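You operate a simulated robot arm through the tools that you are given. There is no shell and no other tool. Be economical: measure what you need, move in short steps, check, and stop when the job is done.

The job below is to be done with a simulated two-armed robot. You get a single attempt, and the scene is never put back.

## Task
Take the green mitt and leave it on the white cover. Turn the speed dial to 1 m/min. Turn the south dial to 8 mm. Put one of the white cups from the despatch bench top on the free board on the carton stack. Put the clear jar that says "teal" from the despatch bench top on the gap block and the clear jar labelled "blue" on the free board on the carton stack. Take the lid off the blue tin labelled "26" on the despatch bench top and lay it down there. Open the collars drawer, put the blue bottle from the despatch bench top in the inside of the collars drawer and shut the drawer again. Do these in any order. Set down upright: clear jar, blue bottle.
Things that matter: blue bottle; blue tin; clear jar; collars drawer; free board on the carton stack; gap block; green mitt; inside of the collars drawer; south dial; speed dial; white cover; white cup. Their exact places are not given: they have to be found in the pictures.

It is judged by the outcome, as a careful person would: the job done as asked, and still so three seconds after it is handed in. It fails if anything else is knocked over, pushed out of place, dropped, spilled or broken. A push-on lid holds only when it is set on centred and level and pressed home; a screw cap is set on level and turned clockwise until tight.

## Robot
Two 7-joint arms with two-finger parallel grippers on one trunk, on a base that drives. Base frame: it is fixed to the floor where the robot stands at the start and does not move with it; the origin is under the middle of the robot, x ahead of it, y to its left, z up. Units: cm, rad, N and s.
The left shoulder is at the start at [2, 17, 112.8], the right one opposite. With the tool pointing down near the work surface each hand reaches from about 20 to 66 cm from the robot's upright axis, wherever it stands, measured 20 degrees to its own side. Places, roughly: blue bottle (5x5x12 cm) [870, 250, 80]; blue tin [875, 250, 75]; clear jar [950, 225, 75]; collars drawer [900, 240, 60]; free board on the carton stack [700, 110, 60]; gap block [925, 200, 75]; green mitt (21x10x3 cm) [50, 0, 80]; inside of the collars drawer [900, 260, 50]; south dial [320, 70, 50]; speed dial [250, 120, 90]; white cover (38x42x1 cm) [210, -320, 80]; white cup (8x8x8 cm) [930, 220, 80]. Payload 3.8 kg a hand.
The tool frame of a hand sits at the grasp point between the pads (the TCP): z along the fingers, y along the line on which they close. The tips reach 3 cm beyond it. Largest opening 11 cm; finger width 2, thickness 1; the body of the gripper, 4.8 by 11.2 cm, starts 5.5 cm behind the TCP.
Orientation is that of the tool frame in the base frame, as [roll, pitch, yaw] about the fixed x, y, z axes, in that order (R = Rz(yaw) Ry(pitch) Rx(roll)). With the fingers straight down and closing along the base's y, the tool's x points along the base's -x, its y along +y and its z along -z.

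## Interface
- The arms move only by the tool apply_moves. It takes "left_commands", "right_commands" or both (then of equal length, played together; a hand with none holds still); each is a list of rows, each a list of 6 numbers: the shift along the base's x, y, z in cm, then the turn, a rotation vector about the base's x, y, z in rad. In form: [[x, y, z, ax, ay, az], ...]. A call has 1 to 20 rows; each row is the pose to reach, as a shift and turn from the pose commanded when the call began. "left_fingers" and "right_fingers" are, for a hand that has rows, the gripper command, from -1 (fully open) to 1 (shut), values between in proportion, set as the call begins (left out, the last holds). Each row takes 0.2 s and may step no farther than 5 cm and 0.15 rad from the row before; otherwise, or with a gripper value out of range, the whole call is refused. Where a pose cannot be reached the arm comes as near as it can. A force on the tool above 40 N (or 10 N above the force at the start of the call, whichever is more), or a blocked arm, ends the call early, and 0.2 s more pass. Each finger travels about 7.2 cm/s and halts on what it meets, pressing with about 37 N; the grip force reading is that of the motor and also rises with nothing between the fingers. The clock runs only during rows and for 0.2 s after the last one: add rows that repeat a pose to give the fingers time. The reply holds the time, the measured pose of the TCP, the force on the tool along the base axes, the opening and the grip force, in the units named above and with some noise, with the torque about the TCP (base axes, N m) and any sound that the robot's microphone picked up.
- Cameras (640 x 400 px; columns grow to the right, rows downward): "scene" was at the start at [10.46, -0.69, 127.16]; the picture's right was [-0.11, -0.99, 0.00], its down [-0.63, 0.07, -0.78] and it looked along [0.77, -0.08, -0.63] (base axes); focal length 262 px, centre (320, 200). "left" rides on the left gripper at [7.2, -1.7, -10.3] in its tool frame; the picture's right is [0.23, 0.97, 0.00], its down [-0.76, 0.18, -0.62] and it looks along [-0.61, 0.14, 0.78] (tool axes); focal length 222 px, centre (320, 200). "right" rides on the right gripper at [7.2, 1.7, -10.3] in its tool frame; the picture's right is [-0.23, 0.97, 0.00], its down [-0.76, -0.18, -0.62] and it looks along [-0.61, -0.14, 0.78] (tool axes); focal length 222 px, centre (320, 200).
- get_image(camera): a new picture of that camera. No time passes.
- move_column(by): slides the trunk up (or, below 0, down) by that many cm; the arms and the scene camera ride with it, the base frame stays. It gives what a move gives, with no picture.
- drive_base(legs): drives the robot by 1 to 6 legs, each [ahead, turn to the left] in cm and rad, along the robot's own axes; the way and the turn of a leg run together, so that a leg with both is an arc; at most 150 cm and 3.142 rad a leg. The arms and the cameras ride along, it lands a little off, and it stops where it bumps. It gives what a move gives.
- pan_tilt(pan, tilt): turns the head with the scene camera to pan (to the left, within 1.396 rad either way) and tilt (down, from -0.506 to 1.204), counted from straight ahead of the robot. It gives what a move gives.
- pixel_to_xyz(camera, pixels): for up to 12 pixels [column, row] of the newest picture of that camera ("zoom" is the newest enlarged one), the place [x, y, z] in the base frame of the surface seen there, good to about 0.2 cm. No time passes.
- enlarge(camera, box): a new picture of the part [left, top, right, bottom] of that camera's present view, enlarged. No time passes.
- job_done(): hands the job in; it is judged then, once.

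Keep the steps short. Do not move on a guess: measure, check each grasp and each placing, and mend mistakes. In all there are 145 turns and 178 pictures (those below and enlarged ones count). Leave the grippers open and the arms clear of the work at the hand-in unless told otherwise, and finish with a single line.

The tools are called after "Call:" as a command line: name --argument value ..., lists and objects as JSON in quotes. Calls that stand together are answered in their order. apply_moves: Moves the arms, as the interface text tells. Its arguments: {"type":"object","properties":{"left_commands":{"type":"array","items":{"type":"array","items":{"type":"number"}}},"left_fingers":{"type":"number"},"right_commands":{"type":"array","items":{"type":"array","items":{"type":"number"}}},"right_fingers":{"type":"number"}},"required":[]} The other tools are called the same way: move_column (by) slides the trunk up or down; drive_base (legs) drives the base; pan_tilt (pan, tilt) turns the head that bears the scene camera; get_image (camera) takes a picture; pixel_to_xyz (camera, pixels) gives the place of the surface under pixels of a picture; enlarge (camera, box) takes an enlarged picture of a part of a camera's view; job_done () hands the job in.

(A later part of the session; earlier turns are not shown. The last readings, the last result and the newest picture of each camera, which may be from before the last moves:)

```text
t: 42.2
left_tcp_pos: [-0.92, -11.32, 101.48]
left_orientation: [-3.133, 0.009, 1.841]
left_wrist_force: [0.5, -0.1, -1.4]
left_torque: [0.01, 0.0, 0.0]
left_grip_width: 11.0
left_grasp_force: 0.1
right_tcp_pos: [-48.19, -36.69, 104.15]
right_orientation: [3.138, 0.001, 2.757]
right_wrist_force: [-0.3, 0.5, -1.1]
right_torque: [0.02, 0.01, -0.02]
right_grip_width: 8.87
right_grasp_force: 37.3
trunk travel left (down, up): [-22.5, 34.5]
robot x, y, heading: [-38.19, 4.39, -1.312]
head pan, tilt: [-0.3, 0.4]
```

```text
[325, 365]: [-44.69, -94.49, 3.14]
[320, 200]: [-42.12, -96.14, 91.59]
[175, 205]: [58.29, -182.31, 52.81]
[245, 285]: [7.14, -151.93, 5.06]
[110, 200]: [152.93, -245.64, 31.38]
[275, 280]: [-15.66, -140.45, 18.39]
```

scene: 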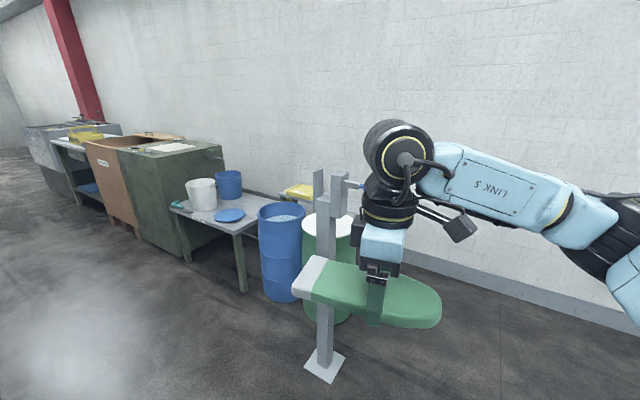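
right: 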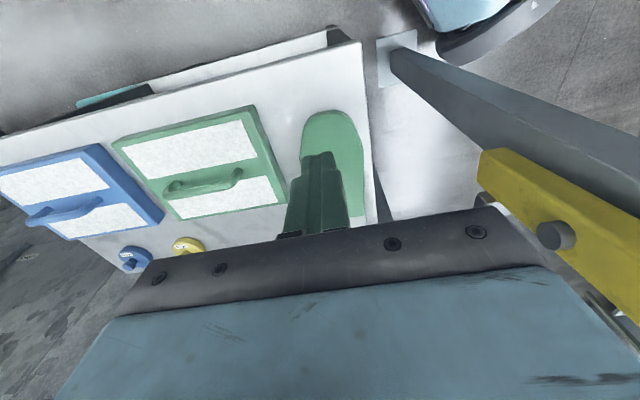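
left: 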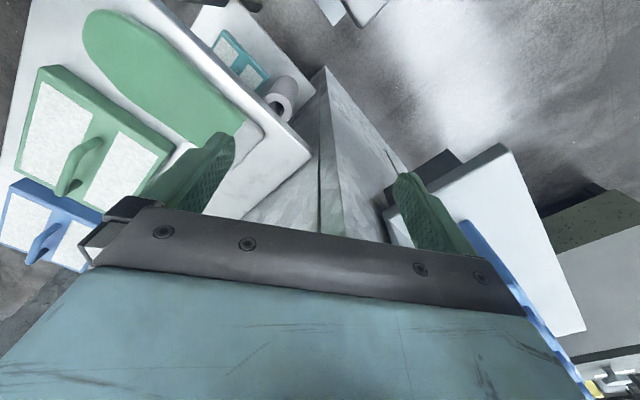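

Call:
drive_base --legs '[[0, 0.45], [130, 0], [0, 0.25], [90, 0], [0, -0.5]]'

Call:
pan_tilt --pan 0.1 --tilt 0.4

Call:
get_image --camera "scene"

```text
t: 46.0
left_tcp_pos: [18.28, -10.71, 101.74]
left_orientation: [3.119, 0.001, 2.339]
left_wrist_force: [0.5, -0.5, 0.5]
left_torque: [0.0, -0.01, 0.01]
left_grip_width: 10.99
left_grasp_force: 0.0
right_tcp_pos: [-13.3, -55.25, 104.65]
right_orientation: [-3.136, 0.011, -3.064]
right_wrist_force: [0.0, 0.5, -0.4]
right_torque: [-0.03, 0.03, -0.02]
right_grip_width: 8.91
right_grasp_force: 36.6
trunk travel left (down, up): [-22.5, 34.5]
robot x, y, heading: [-22.16, -14.54, -0.831]
head pan, tilt: [-0.3, 0.4]
stopped in leg 2: the robot was blocked; the commanded pose is now the measured one
```

```text
t: 46.8
left_tcp_pos: [18.24, -10.76, 101.67]
left_orientation: [3.119, 0.002, 2.335]
left_wrist_force: [0.0, -0.3, 0.4]
left_torque: [0.01, 0.02, -0.01]
left_grip_width: 11.01
left_grasp_force: 0.1
right_tcp_pos: [-13.51, -55.28, 104.69]
right_orientation: [-3.134, 0.012, -3.067]
right_wrist_force: [-0.2, -0.2, -0.8]
right_torque: [0.01, 0.0, 0.04]
right_grip_width: 8.9
right_grasp_force: 36.7
trunk travel left (down, up): [-22.5, 34.5]
robot x, y, heading: [-21.97, -14.94, -0.836]
head pan, tilt: [0.099, 0.4]
```

```text
146 pictures are left
```

scene: 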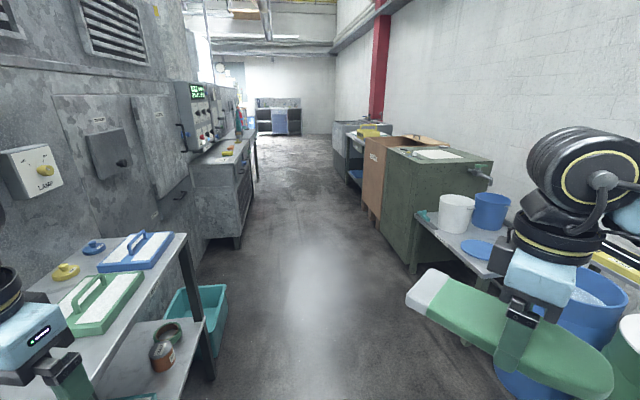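

Blocked again; I look to the left and down.

Call:
pan_tilt --pan 1.1 --tilt 0.6

Call:
get_image --camera "scene"

Call:
pan_tilt --pan -0.2 --tilt 1.1

Call:
get_image --camera "scene"

```text
t: 48.1
left_tcp_pos: [18.28, -10.8, 101.65]
left_orientation: [3.121, 0.003, 2.336]
left_wrist_force: [-0.6, 0.2, -0.3]
left_torque: [0.03, -0.01, -0.01]
left_grip_width: 11.01
left_grasp_force: 0.1
right_tcp_pos: [-13.52, -55.25, 104.64]
right_orientation: [-3.136, 0.014, -3.066]
right_wrist_force: [0.3, 0.2, -1.1]
right_torque: [0.03, 0.0, -0.05]
right_grip_width: 8.89
right_grasp_force: 37.6
trunk travel left (down, up): [-22.5, 34.5]
robot x, y, heading: [-21.42, -15.2, -0.833]
head pan, tilt: [1.1, 0.6]
```

```text
145 pictures are left
```

scene: 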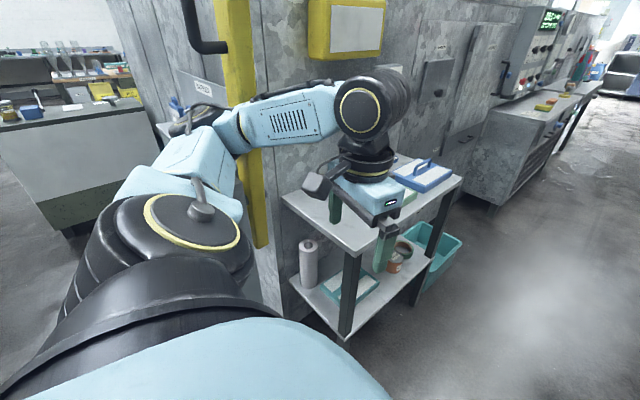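

```text
t: 49.6
left_tcp_pos: [18.3, -10.81, 101.68]
left_orientation: [3.121, 0.004, 2.336]
left_wrist_force: [-0.1, 0.3, -1.2]
left_torque: [0.01, -0.02, 0.0]
left_grip_width: 11.03
left_grasp_force: 0.1
right_tcp_pos: [-13.59, -55.21, 104.62]
right_orientation: [-3.135, 0.015, -3.065]
right_wrist_force: [0.2, -0.7, -0.8]
right_torque: [-0.02, 0.01, 0.01]
right_grip_width: 8.92
right_grasp_force: 37.1
trunk travel left (down, up): [-22.5, 34.5]
robot x, y, heading: [-21.57, -14.75, -0.834]
head pan, tilt: [-0.201, 1.1]
```

```text
144 pictures are left
```

scene: 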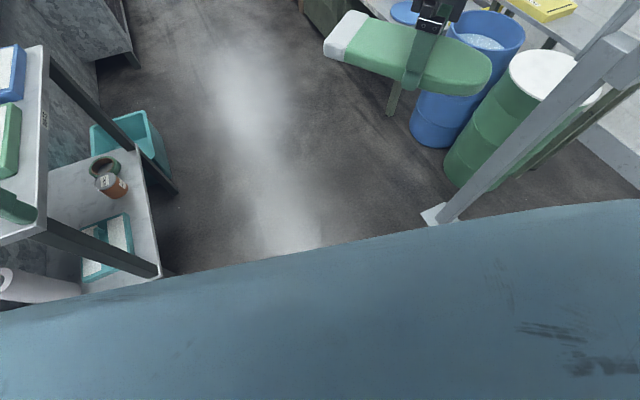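

The left elbow touched the boom. I back up, shift right, and drive midway between the boom and the stand at (-44,-95).

Call:
drive_base --legs '[[-25, 0], [0, -0.48], [26, 0], [0, 0.53], [120, 0]]'

```text
t: 50.2
left_tcp_pos: [18.74, -10.57, 101.78]
left_orientation: [3.107, -0.002, 2.351]
left_wrist_force: [-0.1, 1.1, -0.2]
left_torque: [-0.02, 0.03, 0.05]
left_grip_width: 11.01
left_grasp_force: 0.1
right_tcp_pos: [-13.36, -55.67, 104.41]
right_orientation: [3.141, 0.008, -3.067]
right_wrist_force: [0.6, -0.4, -1.0]
right_torque: [-0.04, 0.03, 0.02]
right_grip_width: 8.91
right_grasp_force: 37.1
trunk travel left (down, up): [-22.5, 34.5]
robot x, y, heading: [-21.69, -14.89, -0.832]
head pan, tilt: [-0.201, 1.1]
stopped in leg 1: the robot was blocked; the commanded pose is now the measured one
```

Call:
drive_base --legs '[[0, 0.12]]'

Call:
pan_tilt --pan 1.39 --tilt 0.5

Call:
get_image --camera "scene"

```text
t: 51.2
left_tcp_pos: [18.75, -6.37, 101.29]
left_orientation: [3.117, -0.01, 2.461]
left_wrist_force: [-0.4, -1.3, 1.4]
left_torque: [0.03, 0.01, -0.02]
left_grip_width: 11.01
left_grasp_force: 0.0
right_tcp_pos: [-7.65, -54.54, 104.12]
right_orientation: [3.139, 0.002, -2.949]
right_wrist_force: [0.4, 0.3, -0.4]
right_torque: [0.01, 0.01, -0.02]
right_grip_width: 8.9
right_grasp_force: 36.9
trunk travel left (down, up): [-22.5, 34.5]
robot x, y, heading: [-22.05, -14.76, -0.712]
head pan, tilt: [-0.201, 1.1]
```

```text
t: 52.9
left_tcp_pos: [18.72, -6.43, 101.26]
left_orientation: [3.117, -0.012, 2.462]
left_wrist_force: [-0.4, 0.9, 0.2]
left_torque: [0.0, 0.0, 0.01]
left_grip_width: 10.99
left_grasp_force: 0.0
right_tcp_pos: [-7.64, -54.61, 104.22]
right_orientation: [3.138, 0.003, -2.949]
right_wrist_force: [0.6, 0.2, -0.2]
right_torque: [0.01, 0.02, 0.0]
right_grip_width: 8.86
right_grasp_force: 37.0
trunk travel left (down, up): [-22.5, 34.5]
robot x, y, heading: [-21.73, -14.76, -0.714]
head pan, tilt: [1.389, 0.499]
```

```text
143 pictures are left
```

scene: 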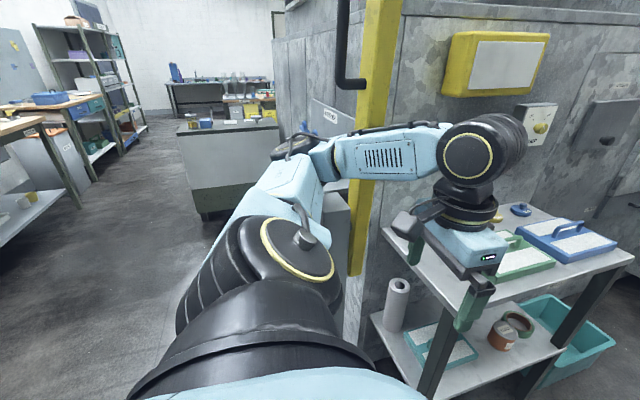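

Call:
drive_base --legs '[[-25, 0]]'

```text
t: 54.7
left_tcp_pos: [-0.1, 9.99, 101.3]
left_orientation: [3.118, -0.01, 2.458]
left_wrist_force: [0.8, 0.5, 1.4]
left_torque: [0.02, 0.01, 0.01]
left_grip_width: 10.98
left_grasp_force: 0.1
right_tcp_pos: [-26.59, -38.15, 104.24]
right_orientation: [3.136, 0.001, -2.951]
right_wrist_force: [-0.3, 0.2, -0.1]
right_torque: [0.01, -0.03, 0.0]
right_grip_width: 8.88
right_grasp_force: 37.3
trunk travel left (down, up): [-22.5, 34.5]
robot x, y, heading: [-40.69, 1.74, -0.717]
head pan, tilt: [1.389, 0.499]
```

Call:
drive_base --legs '[[0, -0.6], [27, 0], [0, 0.53], [125, 0], [0, 0.15], [60, 0]]'

Call:
pan_tilt --pan -0.35 --tilt 0.4

Call:
get_image --camera "scene"

```text
t: 69.3
left_tcp_pos: [142.18, -137.11, 101.28]
left_orientation: [3.117, -0.012, 2.547]
left_wrist_force: [0.0, 0.2, -0.1]
left_torque: [0.04, 0.0, 0.0]
left_grip_width: 11.01
left_grasp_force: 0.3
right_tcp_pos: [119.82, -187.41, 104.18]
right_orientation: [3.137, 0.002, -2.865]
right_wrist_force: [0.0, 0.0, -0.8]
right_torque: [-0.01, 0.03, -0.04]
right_grip_width: 8.89
right_grasp_force: 36.9
trunk travel left (down, up): [-22.5, 34.5]
robot x, y, heading: [102.5, -148.81, -0.627]
head pan, tilt: [1.389, 0.499]
```

```text
t: 71.0
left_tcp_pos: [142.03, -137.01, 101.33]
left_orientation: [3.119, -0.008, 2.547]
left_wrist_force: [-0.2, 0.1, -0.7]
left_torque: [-0.01, -0.02, 0.0]
left_grip_width: 10.99
left_grasp_force: 0.0
right_tcp_pos: [119.79, -187.36, 104.23]
right_orientation: [3.137, 0.002, -2.863]
right_wrist_force: [-0.2, -0.1, -1.3]
right_torque: [-0.01, 0.01, -0.04]
right_grip_width: 8.91
right_grasp_force: 37.4
trunk travel left (down, up): [-22.5, 34.5]
robot x, y, heading: [102.1, -148.81, -0.626]
head pan, tilt: [-0.351, 0.4]
```

```text
142 pictures are left
```

scene: 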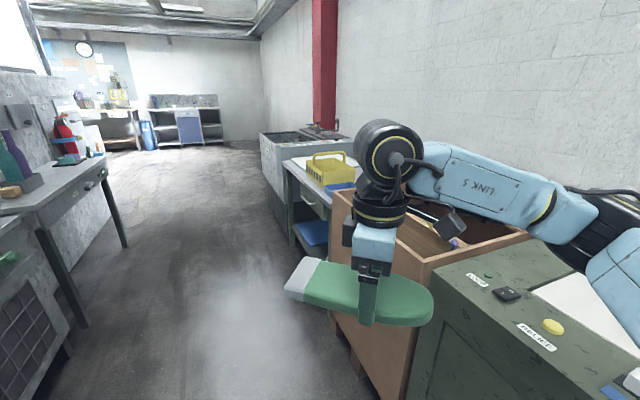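

Call:
enlarge --camera "scene" --box '[250, 110, 370, 185]'

Call:
pixel_to_xyz --camera "scene" --pixels '[[295, 168], [330, 182], [346, 158], [335, 175], [300, 137], [575, 300], [440, 290], [480, 330], [270, 160], [330, 230], [325, 130]]'

```text
5.33 times, centred on (310, 148) of scene
```

zoom: 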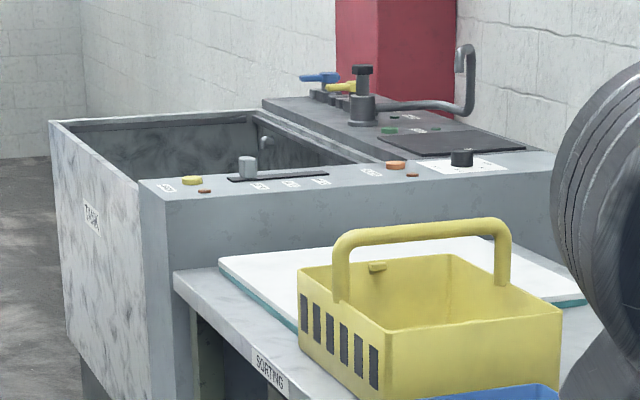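

```text
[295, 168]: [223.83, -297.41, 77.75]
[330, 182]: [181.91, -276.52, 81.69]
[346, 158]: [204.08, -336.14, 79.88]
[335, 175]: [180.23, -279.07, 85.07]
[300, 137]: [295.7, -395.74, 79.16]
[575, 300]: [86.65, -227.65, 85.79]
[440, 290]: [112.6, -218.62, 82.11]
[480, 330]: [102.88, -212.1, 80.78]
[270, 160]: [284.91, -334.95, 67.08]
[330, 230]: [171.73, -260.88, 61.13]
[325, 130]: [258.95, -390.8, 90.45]
```

The white cover lies on the sorting bench behind the yellow basket, around (210,-320,80). I drive along the aisle to stand in front of it.

Call:
drive_base --legs '[[0, 0.05], [100, 0], [0, -0.25], [85, 0], [0, -0.7]]'

Call:
pan_tilt --pan -0.5 --tilt 0.6

Call:
get_image --camera "scene"

```text
t: 83.4
left_tcp_pos: [277.1, -287.7, 101.17]
left_orientation: [3.116, -0.009, 1.657]
left_wrist_force: [-0.5, 0.2, -0.1]
left_torque: [0.01, -0.01, 0.0]
left_grip_width: 10.96
left_grasp_force: 0.0
right_tcp_pos: [223.96, -302.24, 104.04]
right_orientation: [3.139, 0.0, 2.53]
right_wrist_force: [-0.5, 0.1, -0.6]
right_torque: [0.01, 0.01, 0.03]
right_grip_width: 8.88
right_grasp_force: 36.2
trunk travel left (down, up): [-22.5, 34.5]
robot x, y, heading: [242.97, -264.35, -1.521]
head pan, tilt: [-0.351, 0.4]
```

```text
t: 84.1
left_tcp_pos: [277.13, -287.71, 101.31]
left_orientation: [3.117, -0.012, 1.658]
left_wrist_force: [0.6, -0.6, -0.2]
left_torque: [-0.03, -0.01, -0.02]
left_grip_width: 10.99
left_grasp_force: 0.1
right_tcp_pos: [224.07, -302.2, 104.18]
right_orientation: [3.137, 0.0, 2.53]
right_wrist_force: [-0.3, -0.1, -1.1]
right_torque: [-0.02, 0.01, 0.0]
right_grip_width: 8.88
right_grasp_force: 36.5
trunk travel left (down, up): [-22.5, 34.5]
robot x, y, heading: [242.83, -264.11, -1.518]
head pan, tilt: [-0.499, 0.6]
```

```text
140 pictures are left
```

scene: 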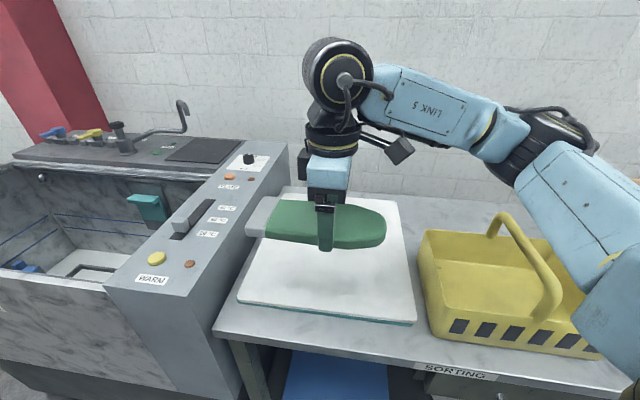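

The mitt is right above the cover. I measure the cover and the mitt underside.

Call:
pixel_to_xyz --camera "scene" --pixels '[[242, 298], [410, 318], [396, 204], [290, 190], [320, 285], [265, 215], [262, 225], [383, 230], [280, 205]]'

```text
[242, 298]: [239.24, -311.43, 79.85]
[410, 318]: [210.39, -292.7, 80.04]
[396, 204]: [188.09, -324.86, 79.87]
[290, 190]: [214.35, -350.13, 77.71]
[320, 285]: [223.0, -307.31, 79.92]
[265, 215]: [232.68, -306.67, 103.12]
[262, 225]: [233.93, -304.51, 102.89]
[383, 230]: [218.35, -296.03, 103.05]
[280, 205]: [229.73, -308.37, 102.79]
```

I shift by (-9,-14) to the cover's middle and lower to about TCP 84.5.

Call:
apply_moves --right_commands '[[-2.3, -3.5, -2, 0, 0, 0], [-4.5, -7, -4, 0, 0, 0], [-6.8, -10.5, -7, 0, 0, 0], [-9, -14, -10, 0, 0, 0], [-9, -14, -14, 0, 0, 0], [-9, -14, -17, 0, 0, 0], [-9, -14, -19, 0, 0, 0], [-9, -14, -20.1, 0, 0, 0], [-9, -14, -20.5, 0, 0, 0]]'

Call:
get_image --camera "scene"

```text
refused: row 3 steps farther than a row can; nothing moved
```

```text
139 pictures are left
```

scene: 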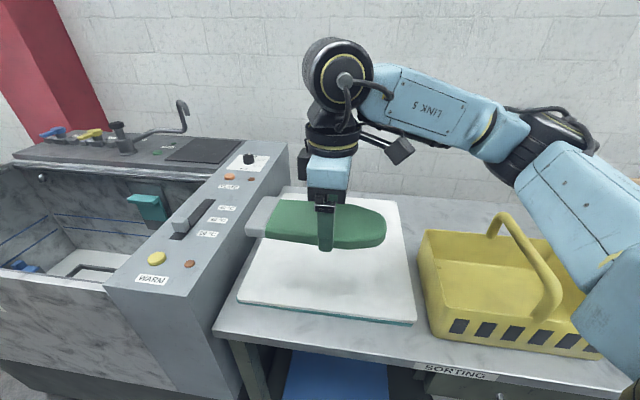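

Call:
apply_moves --right_commands '[[-2.3, -3.5, 0, 0, 0, 0], [-4.5, -7, -1.5, 0, 0, 0], [-6.8, -10.5, -3, 0, 0, 0], [-9, -14, -4.5, 0, 0, 0], [-9, -14, -9, 0, 0, 0], [-9, -14, -13.5, 0, 0, 0], [-9, -14, -17, 0, 0, 0], [-9, -14, -19, 0, 0, 0], [-9, -14, -20.1, 0, 0, 0], [-9, -14, -20.5, 0, 0, 0]]'

Call:
get_image --camera "scene"

```text
t: 86.3
left_tcp_pos: [277.13, -287.79, 101.19]
left_orientation: [3.117, -0.01, 1.659]
left_wrist_force: [-0.4, 0.0, -0.1]
left_torque: [0.02, 0.0, 0.0]
left_grip_width: 10.99
left_grasp_force: 0.1
right_tcp_pos: [221.55, -306.68, 94.16]
right_orientation: [-3.14, -0.003, 2.534]
right_wrist_force: [-0.7, 0.4, -1.8]
right_torque: [0.02, 0.0, 0.01]
right_grip_width: 8.88
right_grasp_force: 37.1
right hand out of reach, approached as far as the arm can: row 2, 3, 4, 5, 6, 7, 8, 9, 10
trunk travel left (down, up): [-22.5, 34.5]
robot x, y, heading: [242.44, -264.39, -1.515]
head pan, tilt: [-0.499, 0.6]
```

```text
138 pictures are left
```

scene: 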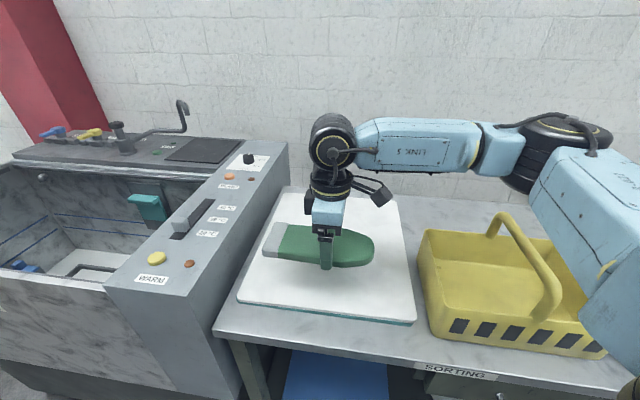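

The arm runs out of reach, so I drive the base 7 cm forward with the hand held high, then go down.

Call:
drive_base --legs '[[7, 0]]'

Call:
apply_moves --right_commands '[[-1, 0, -2, 0, 0, 0], [-2, 0, -5, 0, 0, 0], [-3, 0, -7, 0, 0, 0], [-3, 0, -8.5, 0, 0, 0]]'

Call:
get_image --camera "scene"

```text
t: 87.3
left_tcp_pos: [277.5, -294.68, 101.31]
left_orientation: [3.117, -0.012, 1.657]
left_wrist_force: [-0.5, -0.8, -0.2]
left_torque: [0.0, 0.01, 0.01]
left_grip_width: 10.99
left_grasp_force: 0.1
right_tcp_pos: [221.93, -313.83, 94.2]
right_orientation: [3.142, -0.003, 2.531]
right_wrist_force: [0.5, 0.3, -0.7]
right_torque: [0.04, 0.01, -0.01]
right_grip_width: 8.9
right_grasp_force: 37.4
trunk travel left (down, up): [-22.5, 34.5]
robot x, y, heading: [243.66, -271.45, -1.518]
head pan, tilt: [-0.499, 0.6]
```

```text
t: 88.3
left_tcp_pos: [277.47, -294.58, 101.27]
left_orientation: [3.117, -0.01, 1.658]
left_wrist_force: [0.0, -0.2, 0.1]
left_torque: [0.02, -0.01, -0.01]
left_grip_width: 10.99
left_grasp_force: 0.0
right_tcp_pos: [219.34, -311.78, 87.79]
right_orientation: [-3.139, -0.001, 2.535]
right_wrist_force: [-0.6, 0.1, -0.8]
right_torque: [0.04, -0.01, 0.03]
right_grip_width: 8.9
right_grasp_force: 36.7
right hand out of reach, approached as far as the arm can: row 1, 2, 3, 4
trunk travel left (down, up): [-22.5, 34.5]
robot x, y, heading: [243.2, -271.36, -1.518]
head pan, tilt: [-0.499, 0.6]
```

```text
137 pictures are left
```

scene: 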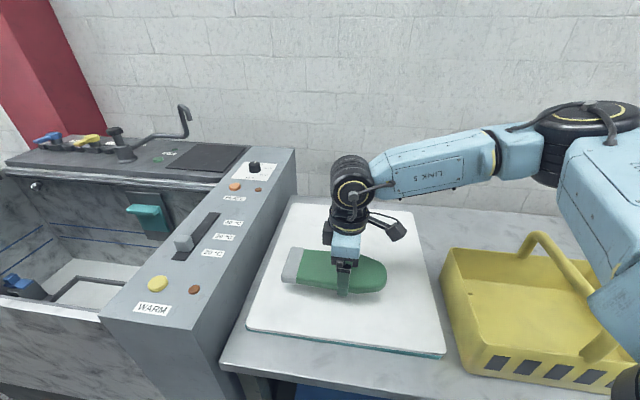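

Call:
apply_moves --right_commands '[[0, 1, -2, 0, 0, 0], [0, 2, -3.5, 0, 0, 0], [0, 2.5, -4.2, 0, 0, 0]]'

Call:
enlarge --camera "scene" --box '[230, 190, 450, 365]'

```text
t: 89.1
left_tcp_pos: [277.55, -294.71, 101.32]
left_orientation: [3.116, -0.011, 1.657]
left_wrist_force: [0.5, 0.1, 0.3]
left_torque: [0.01, -0.01, 0.01]
left_grip_width: 11.02
left_grasp_force: 0.0
right_tcp_pos: [219.36, -309.19, 83.51]
right_orientation: [-3.138, -0.001, 2.532]
right_wrist_force: [-1.0, -0.1, -0.1]
right_torque: [-0.01, 0.02, -0.02]
right_grip_width: 8.89
right_grasp_force: 37.2
trunk travel left (down, up): [-22.5, 34.5]
robot x, y, heading: [243.33, -271.11, -1.517]
head pan, tilt: [-0.499, 0.6]
```

```text
2.29 times, centred on (340, 278) of scene
```

zoom: 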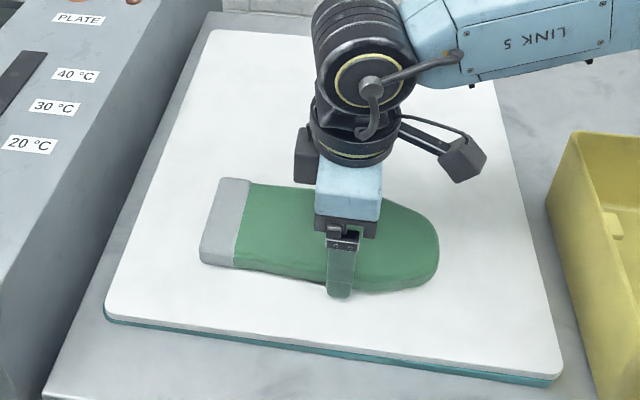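

The mitt is over the middle of the cover, just at the surface. I lower a touch, release and lift.

Call:
apply_moves --right_commands '[[0, 0, -0.2, 0, 0, 0], [0, 0, -0.2, 0, 0, 0]]'

Call:
apply_moves --right_commands '[[0, 0, 0, 0, 0, 0], [0, 0, 0, 0, 0, 0], [0, 0, 0, 0, 0, 0], [0, 0, 3, 0, 0, 0], [0, 0, 7, 0, 0, 0], [0, 3, 11, 0, 0, 0], [0, 6, 15, 0, 0, 0], [2, 9, 18, 0, 0, 0]]' --right_fingers -1

Call:
get_image --camera "scene"

```text
t: 89.7
left_tcp_pos: [277.5, -294.66, 101.37]
left_orientation: [3.117, -0.01, 1.658]
left_wrist_force: [-0.8, -0.7, -0.3]
left_torque: [0.02, -0.03, 0.01]
left_grip_width: 11.01
left_grasp_force: 0.1
right_tcp_pos: [219.27, -309.18, 83.33]
right_orientation: [-3.14, 0.001, 2.532]
right_wrist_force: [0.4, 1.5, 8.1]
right_torque: [-0.28, -1.05, 0.18]
right_grip_width: 8.92
right_grasp_force: 36.7
trunk travel left (down, up): [-22.5, 34.5]
robot x, y, heading: [243.01, -271.33, -1.515]
head pan, tilt: [-0.499, 0.6]
```

```text
t: 91.5
left_tcp_pos: [277.52, -294.7, 101.25]
left_orientation: [3.117, -0.011, 1.659]
left_wrist_force: [0.8, -0.2, 0.0]
left_torque: [-0.02, 0.03, 0.04]
left_grip_width: 11.03
left_grasp_force: 0.0
right_tcp_pos: [221.19, -300.1, 101.29]
right_orientation: [-3.142, -0.003, 2.532]
right_wrist_force: [0.2, 1.0, 0.0]
right_torque: [0.03, 0.02, -0.01]
right_grip_width: 11.0
right_grasp_force: 0.0
trunk travel left (down, up): [-22.5, 34.5]
robot x, y, heading: [243.16, -271.08, -1.519]
head pan, tilt: [-0.499, 0.6]
```

```text
135 pictures are left
```

scene: 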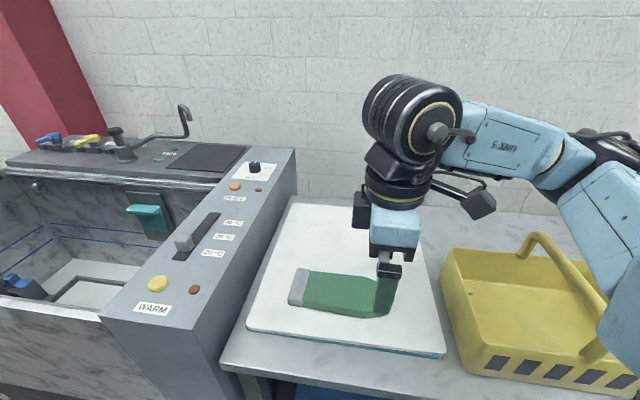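

Mitt done. I back off, turn left, and look for a way toward the dials.

Call:
drive_base --legs '[[-45, 0], [0, 2.2]]'

Call:
pan_tilt --pan -0.6 --tilt 0.1

Call:
get_image --camera "scene"

Call:
pan_tilt --pan 0.6 --tilt 0.1

Call:
get_image --camera "scene"

```text
t: 99.5
left_tcp_pos: [239.59, -184.87, 101.19]
left_orientation: [3.117, -0.008, -2.424]
left_wrist_force: [0.1, 0.7, -0.5]
left_torque: [0.0, 0.01, 0.03]
left_grip_width: 10.99
left_grasp_force: 0.0
right_tcp_pos: [277.27, -227.34, 101.38]
right_orientation: [-3.139, -0.005, -1.551]
right_wrist_force: [-0.3, -0.1, -0.4]
right_torque: [-0.03, -0.04, -0.04]
right_grip_width: 11.03
right_grasp_force: 0.1
trunk travel left (down, up): [-22.5, 34.5]
robot x, y, heading: [240.72, -226.85, 0.681]
head pan, tilt: [-0.499, 0.6]
```

```text
t: 100.4
left_tcp_pos: [239.71, -185.09, 101.21]
left_orientation: [3.116, -0.01, -2.426]
left_wrist_force: [0.6, 0.1, 0.7]
left_torque: [0.02, 0.01, 0.04]
left_grip_width: 11.01
left_grasp_force: 0.0
right_tcp_pos: [277.29, -227.27, 101.44]
right_orientation: [-3.14, -0.004, -1.552]
right_wrist_force: [-0.5, -1.0, 0.5]
right_torque: [0.04, 0.01, 0.02]
right_grip_width: 11.02
right_grasp_force: 0.1
trunk travel left (down, up): [-22.5, 34.5]
robot x, y, heading: [240.58, -226.51, 0.687]
head pan, tilt: [-0.6, 0.099]
```

```text
134 pictures are left
```

scene: 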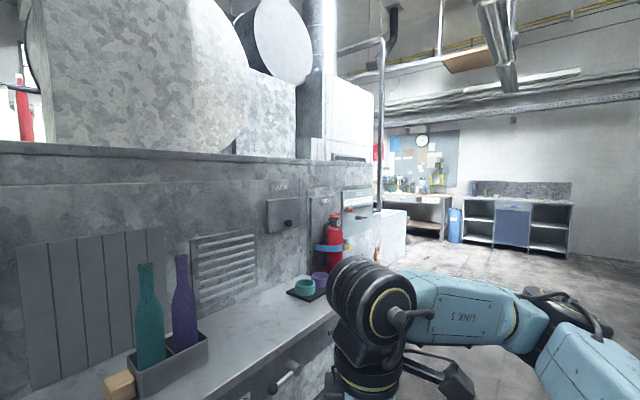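

```text
t: 101.8
left_tcp_pos: [239.58, -185.1, 101.26]
left_orientation: [3.118, -0.01, -2.424]
left_wrist_force: [0.4, 0.0, 0.1]
left_torque: [0.03, -0.01, 0.03]
left_grip_width: 10.98
left_grasp_force: 0.0
right_tcp_pos: [277.2, -227.34, 101.28]
right_orientation: [-3.139, -0.003, -1.553]
right_wrist_force: [0.6, 0.2, 0.0]
right_torque: [-0.02, -0.03, 0.0]
right_grip_width: 10.99
right_grasp_force: 0.1
trunk travel left (down, up): [-22.5, 34.5]
robot x, y, heading: [240.81, -226.81, 0.681]
head pan, tilt: [0.6, 0.099]
```

```text
133 pictures are left
```

scene: 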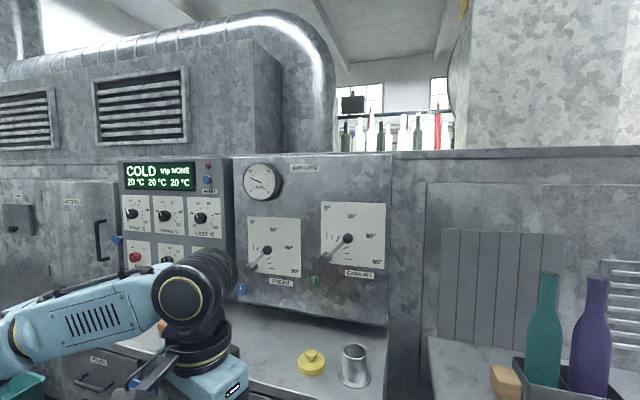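

Call:
pan_tilt --pan -0.6 --tilt 0.1

Call:
get_image --camera "scene"

Call:
pixel_to_xyz --camera "scene" --pixels '[[200, 180], [365, 220], [390, 240], [350, 130], [405, 205], [430, 160], [510, 160], [450, 260], [600, 280], [535, 230]]'

```text
t: 103.2
left_tcp_pos: [239.66, -184.97, 101.28]
left_orientation: [3.118, -0.012, -2.426]
left_wrist_force: [0.1, 0.0, 0.6]
left_torque: [-0.01, 0.01, -0.03]
left_grip_width: 11.01
left_grasp_force: 0.0
right_tcp_pos: [277.18, -227.33, 101.28]
right_orientation: [-3.14, -0.004, -1.55]
right_wrist_force: [0.1, 0.1, -0.1]
right_torque: [0.01, 0.01, 0.02]
right_grip_width: 11.01
right_grasp_force: 0.0
trunk travel left (down, up): [-22.5, 34.5]
robot x, y, heading: [240.74, -226.72, 0.683]
head pan, tilt: [-0.6, 0.099]
```

```text
132 pictures are left
```

scene: 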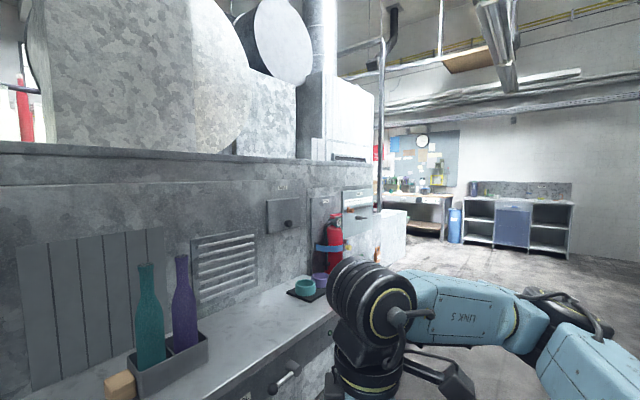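

```text
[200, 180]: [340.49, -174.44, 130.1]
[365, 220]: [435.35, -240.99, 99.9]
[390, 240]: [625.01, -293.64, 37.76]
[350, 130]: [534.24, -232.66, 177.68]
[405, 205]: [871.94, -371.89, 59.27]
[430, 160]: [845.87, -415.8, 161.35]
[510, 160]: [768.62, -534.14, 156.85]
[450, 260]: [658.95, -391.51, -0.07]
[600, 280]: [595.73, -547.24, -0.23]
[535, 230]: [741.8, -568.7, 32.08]
```

The machine's far end is near (440..625,-290). I first bring the arms to a narrow forward posture, then drive down the aisle.

Call:
apply_moves --left_commands '[[4, 0, 0, 0, 0, 0], [8, 0, 0, 0, 0, 0], [12, -0.5, 0, 0, 0, 0], [16, -1, 0, 0, 0, 0], [20, -1, 0, 0, 0, 0], [22, -1, 0, 0, 0, 0], [22, -1, 0, 0, 0, 0]]' --right_commands '[[1.2, 1.6, 0, 0, 0, -0.13], [2.4, 3.2, 0, 0, 0, -0.26], [3.6, 4.8, 0, 0, 0, -0.39], [4.8, 6.4, 0, 0, 0, -0.52], [6, 8, 0, 0, 0, -0.65], [7.2, 9.6, 0, 0, 0, -0.78], [8.7, 11.5, 0, 0, 0, -0.91]]'

Call:
drive_base --legs '[[0, -1.27], [150, 0], [150, 0]]'

Call:
pan_tilt --pan 0.5 --tilt 0.2

Call:
get_image --camera "scene"

```text
t: 104.8
left_tcp_pos: [261.67, -186.0, 101.13]
left_orientation: [3.116, -0.012, -2.424]
left_wrist_force: [-0.2, 0.6, 0.5]
left_torque: [-0.02, 0.0, 0.02]
left_grip_width: 10.99
left_grasp_force: 0.1
right_tcp_pos: [285.89, -215.84, 101.29]
right_orientation: [-3.14, -0.005, -2.464]
right_wrist_force: [0.4, -0.8, -1.1]
right_torque: [0.03, 0.0, -0.01]
right_grip_width: 11.0
right_grasp_force: 0.0
trunk travel left (down, up): [-22.5, 34.5]
robot x, y, heading: [240.74, -226.4, 0.683]
head pan, tilt: [-0.6, 0.099]
```

```text
t: 122.4
left_tcp_pos: [537.64, -397.44, 101.07]
left_orientation: [3.117, -0.011, 2.602]
left_wrist_force: [-0.1, 1.2, 0.6]
left_torque: [0.01, -0.01, -0.04]
left_grip_width: 11.01
left_grasp_force: 0.0
right_tcp_pos: [516.83, -429.78, 101.39]
right_orientation: [-3.139, -0.004, 2.565]
right_wrist_force: [-0.3, -0.4, 0.6]
right_torque: [-0.02, 0.02, 0.0]
right_grip_width: 11.03
right_grasp_force: 0.0
trunk travel left (down, up): [-22.5, 34.5]
robot x, y, heading: [492.54, -390.24, -0.574]
head pan, tilt: [-0.6, 0.099]
```

```text
t: 123.7
left_tcp_pos: [537.52, -397.31, 101.21]
left_orientation: [3.117, -0.011, 2.601]
left_wrist_force: [-0.8, -0.4, 0.3]
left_torque: [0.01, 0.02, 0.03]
left_grip_width: 11.0
left_grasp_force: 0.1
right_tcp_pos: [516.79, -429.64, 101.27]
right_orientation: [-3.139, -0.003, 2.567]
right_wrist_force: [-0.2, 0.0, 0.2]
right_torque: [-0.03, 0.0, 0.0]
right_grip_width: 11.01
right_grasp_force: 0.1
trunk travel left (down, up): [-22.5, 34.5]
robot x, y, heading: [492.72, -390.28, -0.573]
head pan, tilt: [0.499, 0.201]
```

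```text
131 pictures are left
```

scene: 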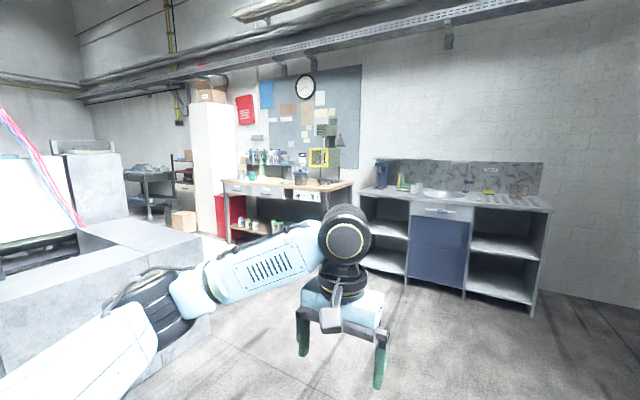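

Call:
pixel_to_xyz --camera "scene" --pixels '[[195, 255], [130, 220], [205, 335], [110, 170], [225, 190], [240, 250], [20, 240]]'

Call:
pan_tilt --pan 1.2 --tilt 0.2

Call:
get_image --camera "scene"

```text
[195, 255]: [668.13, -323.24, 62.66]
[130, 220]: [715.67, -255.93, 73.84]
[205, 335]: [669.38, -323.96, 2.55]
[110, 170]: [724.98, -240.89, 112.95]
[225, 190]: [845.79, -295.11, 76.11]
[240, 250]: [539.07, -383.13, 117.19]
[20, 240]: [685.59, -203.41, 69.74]
```

```text
t: 124.8
left_tcp_pos: [537.58, -397.43, 101.14]
left_orientation: [3.118, -0.008, 2.602]
left_wrist_force: [0.1, 0.4, 0.8]
left_torque: [0.01, -0.03, -0.02]
left_grip_width: 11.01
left_grasp_force: 0.2
right_tcp_pos: [516.67, -429.69, 101.33]
right_orientation: [-3.139, -0.004, 2.565]
right_wrist_force: [-0.4, -0.1, -0.1]
right_torque: [-0.01, 0.0, 0.0]
right_grip_width: 10.99
right_grasp_force: 0.0
trunk travel left (down, up): [-22.5, 34.5]
robot x, y, heading: [492.67, -389.84, -0.576]
head pan, tilt: [1.201, 0.201]
```

```text
130 pictures are left
```

scene: 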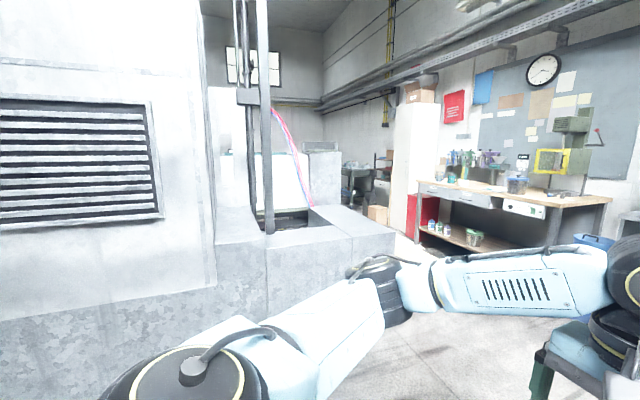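

Call:
drive_base --legs '[[0, 0.6], [150, 0], [52, 0], [0, 0.85], [125, 0]]'

Call:
pan_tilt --pan 0.4 --tilt 0.25

Call:
get_image --camera "scene"

```text
t: 144.7
left_tcp_pos: [788.31, -243.87, 101.24]
left_orientation: [3.118, -0.012, -2.231]
left_wrist_force: [0.7, -0.1, -0.2]
left_torque: [0.01, 0.01, 0.01]
left_grip_width: 11.01
left_grasp_force: 0.1
right_tcp_pos: [817.98, -268.5, 101.29]
right_orientation: [-3.141, -0.002, -2.267]
right_wrist_force: [0.0, -0.1, 0.8]
right_torque: [0.01, 0.0, 0.01]
right_grip_width: 11.0
right_grasp_force: 0.2
trunk travel left (down, up): [-22.5, 34.5]
robot x, y, heading: [775.95, -287.44, 0.875]
head pan, tilt: [1.201, 0.201]
```

```text
t: 145.8
left_tcp_pos: [788.38, -243.9, 101.24]
left_orientation: [3.118, -0.01, -2.23]
left_wrist_force: [0.1, 0.4, -0.4]
left_torque: [0.01, 0.0, 0.01]
left_grip_width: 11.02
left_grasp_force: 0.1
right_tcp_pos: [817.76, -268.46, 101.2]
right_orientation: [-3.139, -0.005, -2.269]
right_wrist_force: [0.2, -0.1, 0.1]
right_torque: [-0.01, -0.01, 0.01]
right_grip_width: 10.98
right_grasp_force: 0.0
trunk travel left (down, up): [-22.5, 34.5]
robot x, y, heading: [775.67, -287.84, 0.881]
head pan, tilt: [0.4, 0.25]
```

```text
129 pictures are left
```

scene: 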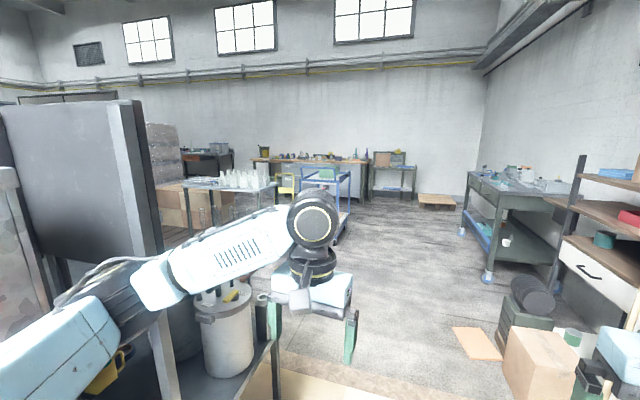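

Call:
pixel_to_xyz --camera "scene" --pixels '[[230, 188], [310, 160], [325, 178], [165, 215], [165, 150], [392, 165], [500, 185], [540, 345], [480, 340], [250, 340], [140, 200], [345, 240]]'

Call:
enlarge --camera "scene" --box '[130, 100, 450, 300]'

```text
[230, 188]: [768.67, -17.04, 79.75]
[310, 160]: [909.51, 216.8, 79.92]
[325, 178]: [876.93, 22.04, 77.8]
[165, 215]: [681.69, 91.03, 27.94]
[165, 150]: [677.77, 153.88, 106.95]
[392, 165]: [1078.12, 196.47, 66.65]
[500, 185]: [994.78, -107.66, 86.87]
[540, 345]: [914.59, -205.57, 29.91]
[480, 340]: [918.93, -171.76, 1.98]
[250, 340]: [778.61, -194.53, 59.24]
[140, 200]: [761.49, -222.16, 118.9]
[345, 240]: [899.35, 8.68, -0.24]
```

```text
2.00 times, centred on (290, 200) of scene
```

zoom: 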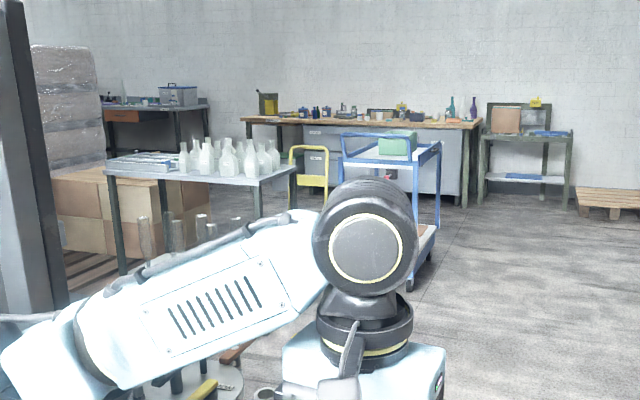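

Call:
drive_base --legs '[[110, 0], [0, 0.35]]'

Call:
pan_tilt --pan 0.0 --tilt 0.35

Call:
get_image --camera "scene"

Call:
pixel_to_xyz --camera "scene" --pixels '[[270, 200], [320, 180], [340, 250], [380, 180], [420, 220], [360, 130], [460, 250]]'

```text
t: 152.5
left_tcp_pos: [841.52, -157.86, 101.11]
left_orientation: [3.118, -0.012, -1.873]
left_wrist_force: [0.0, -0.5, -0.5]
left_torque: [0.01, -0.02, -0.02]
left_grip_width: 11.04
left_grasp_force: 0.2
right_tcp_pos: [878.0, -170.33, 101.42]
right_orientation: [-3.14, -0.004, -1.908]
right_wrist_force: [-0.6, -0.3, -0.2]
right_torque: [0.01, -0.02, -0.03]
right_grip_width: 11.0
right_grasp_force: 0.0
trunk travel left (down, up): [-22.5, 34.5]
robot x, y, heading: [844.94, -202.81, 1.236]
head pan, tilt: [0.4, 0.25]
```

```text
t: 153.3
left_tcp_pos: [841.66, -157.76, 101.26]
left_orientation: [3.119, -0.01, -1.87]
left_wrist_force: [0.3, 0.1, 0.7]
left_torque: [0.0, -0.03, -0.01]
left_grip_width: 11.0
left_grasp_force: 0.0
right_tcp_pos: [877.91, -170.48, 101.42]
right_orientation: [-3.14, -0.003, -1.908]
right_wrist_force: [-0.6, 1.3, 0.2]
right_torque: [-0.01, 0.01, 0.01]
right_grip_width: 10.99
right_grasp_force: 0.0
trunk travel left (down, up): [-22.5, 34.5]
robot x, y, heading: [845.04, -203.23, 1.236]
head pan, tilt: [0.0, 0.351]
```

```text
127 pictures are left
```

scene: 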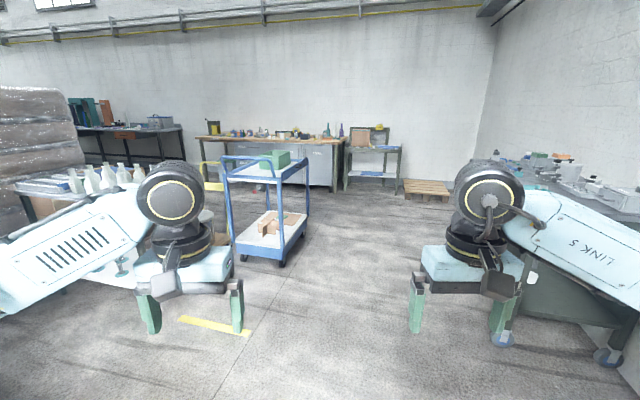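

```text
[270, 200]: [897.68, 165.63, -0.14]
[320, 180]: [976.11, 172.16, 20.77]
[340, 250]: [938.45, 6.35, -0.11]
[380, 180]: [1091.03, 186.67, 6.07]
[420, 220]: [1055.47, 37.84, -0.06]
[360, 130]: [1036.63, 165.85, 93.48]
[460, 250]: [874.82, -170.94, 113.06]
```

Call:
drive_base --legs '[[0, -0.17], [150, 0], [105, 0], [0, 0.5], [70, 0], [0, 0.3]]'

Call:
pan_tilt --pan 0.0 --tilt 0.35

Call:
get_image --camera "scene"

```text
t: 172.2
left_tcp_pos: [942.58, 122.0, 101.29]
left_orientation: [3.118, -0.01, -1.25]
left_wrist_force: [1.0, -0.4, -0.1]
left_torque: [-0.01, 0.0, -0.02]
left_grip_width: 11.01
left_grasp_force: 0.1
right_tcp_pos: [979.43, 132.92, 101.33]
right_orientation: [-3.138, -0.003, -1.288]
right_wrist_force: [0.2, 0.4, -0.2]
right_torque: [0.04, -0.02, 0.0]
right_grip_width: 10.99
right_grasp_force: 0.1
trunk travel left (down, up): [-22.5, 34.5]
robot x, y, heading: [972.4, 87.29, 1.855]
head pan, tilt: [0.0, 0.351]
```

```text
t: 172.8
left_tcp_pos: [942.64, 122.03, 101.18]
left_orientation: [3.113, -0.01, -1.249]
left_wrist_force: [-1.1, -0.4, -0.2]
left_torque: [0.0, -0.02, -0.02]
left_grip_width: 10.99
left_grasp_force: 0.1
right_tcp_pos: [979.47, 132.94, 101.29]
right_orientation: [-3.14, -0.004, -1.287]
right_wrist_force: [0.4, 0.2, -0.5]
right_torque: [-0.02, 0.0, -0.02]
right_grip_width: 11.03
right_grasp_force: 0.0
trunk travel left (down, up): [-22.5, 34.5]
robot x, y, heading: [972.61, 87.4, 1.859]
head pan, tilt: [0.0, 0.351]
```

```text
126 pictures are left
```

scene: 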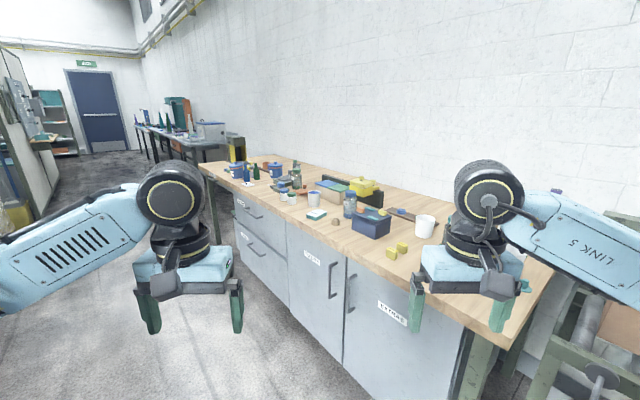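

Good, this is the despatch bench. I zoom in on its top and drawers.

Call:
enlarge --camera "scene" --box '[200, 140, 320, 215]'

Call:
enlarge --camera "scene" --box '[280, 160, 460, 272]'

Call:
pixel_to_xyz --camera "scene" --pixels '[[314, 200], [292, 197], [247, 175], [256, 172], [276, 172], [350, 205], [372, 222], [426, 225], [250, 210], [205, 172], [490, 330], [316, 214]]'

```text
5.33 times, centred on (260, 178) of scene
```

zoom: 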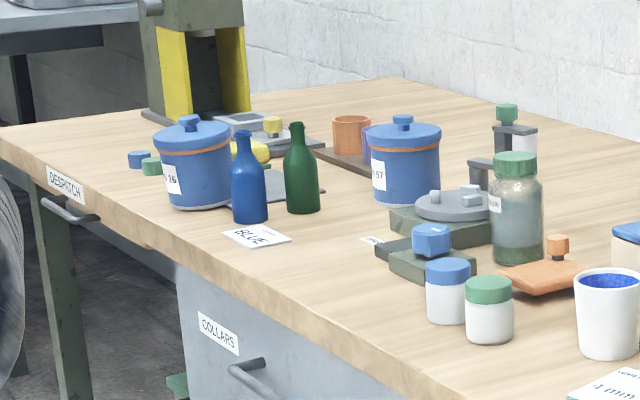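

```text
3.56 times, centred on (370, 216) of scene
```

zoom: 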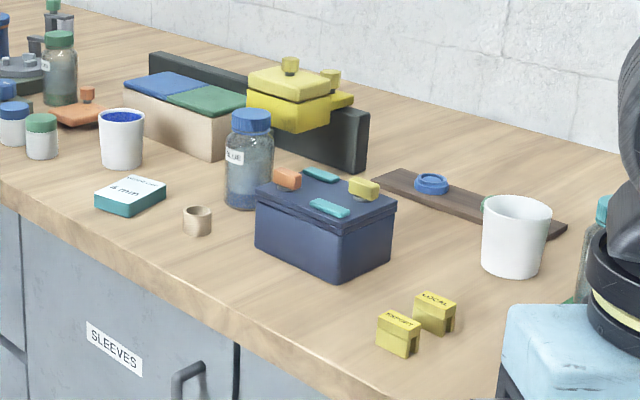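

```text
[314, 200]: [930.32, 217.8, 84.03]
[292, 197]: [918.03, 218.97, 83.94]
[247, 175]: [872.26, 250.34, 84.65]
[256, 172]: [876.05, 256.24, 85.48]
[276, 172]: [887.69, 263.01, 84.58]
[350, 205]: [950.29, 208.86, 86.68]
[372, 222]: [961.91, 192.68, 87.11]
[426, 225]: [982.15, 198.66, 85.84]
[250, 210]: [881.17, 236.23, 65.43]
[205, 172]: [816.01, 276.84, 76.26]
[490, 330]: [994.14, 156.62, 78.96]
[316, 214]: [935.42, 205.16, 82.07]
```

Call:
enlarge --camera "scene" --box '[300, 195, 360, 232]'

Call:
enlarge --camera "scene" --box '[425, 190, 545, 265]'

Call:
enlarge --camera "scene" --box '[275, 155, 335, 192]'

```text
10.67 times, centred on (330, 214) of scene
```

zoom: 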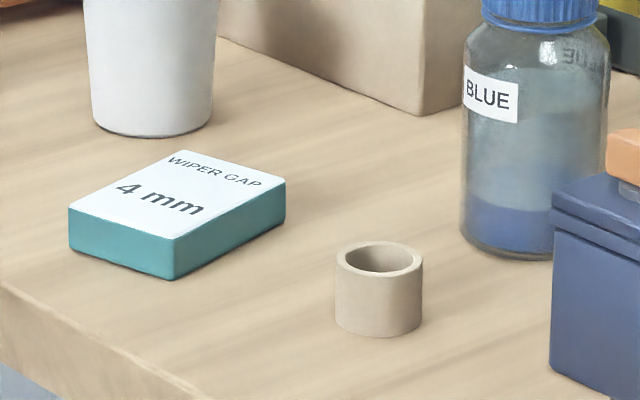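

```text
5.33 times, centred on (485, 228) of scene
```

zoom: 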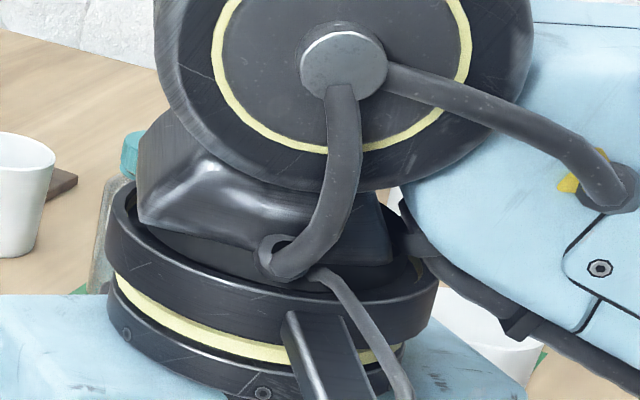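

```text
10.67 times, centred on (305, 174) of scene
```

zoom: 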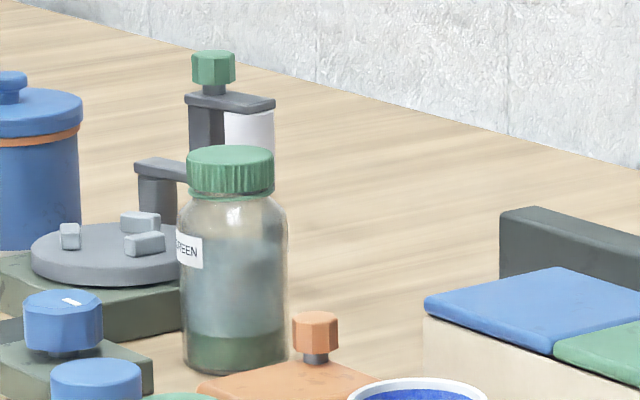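

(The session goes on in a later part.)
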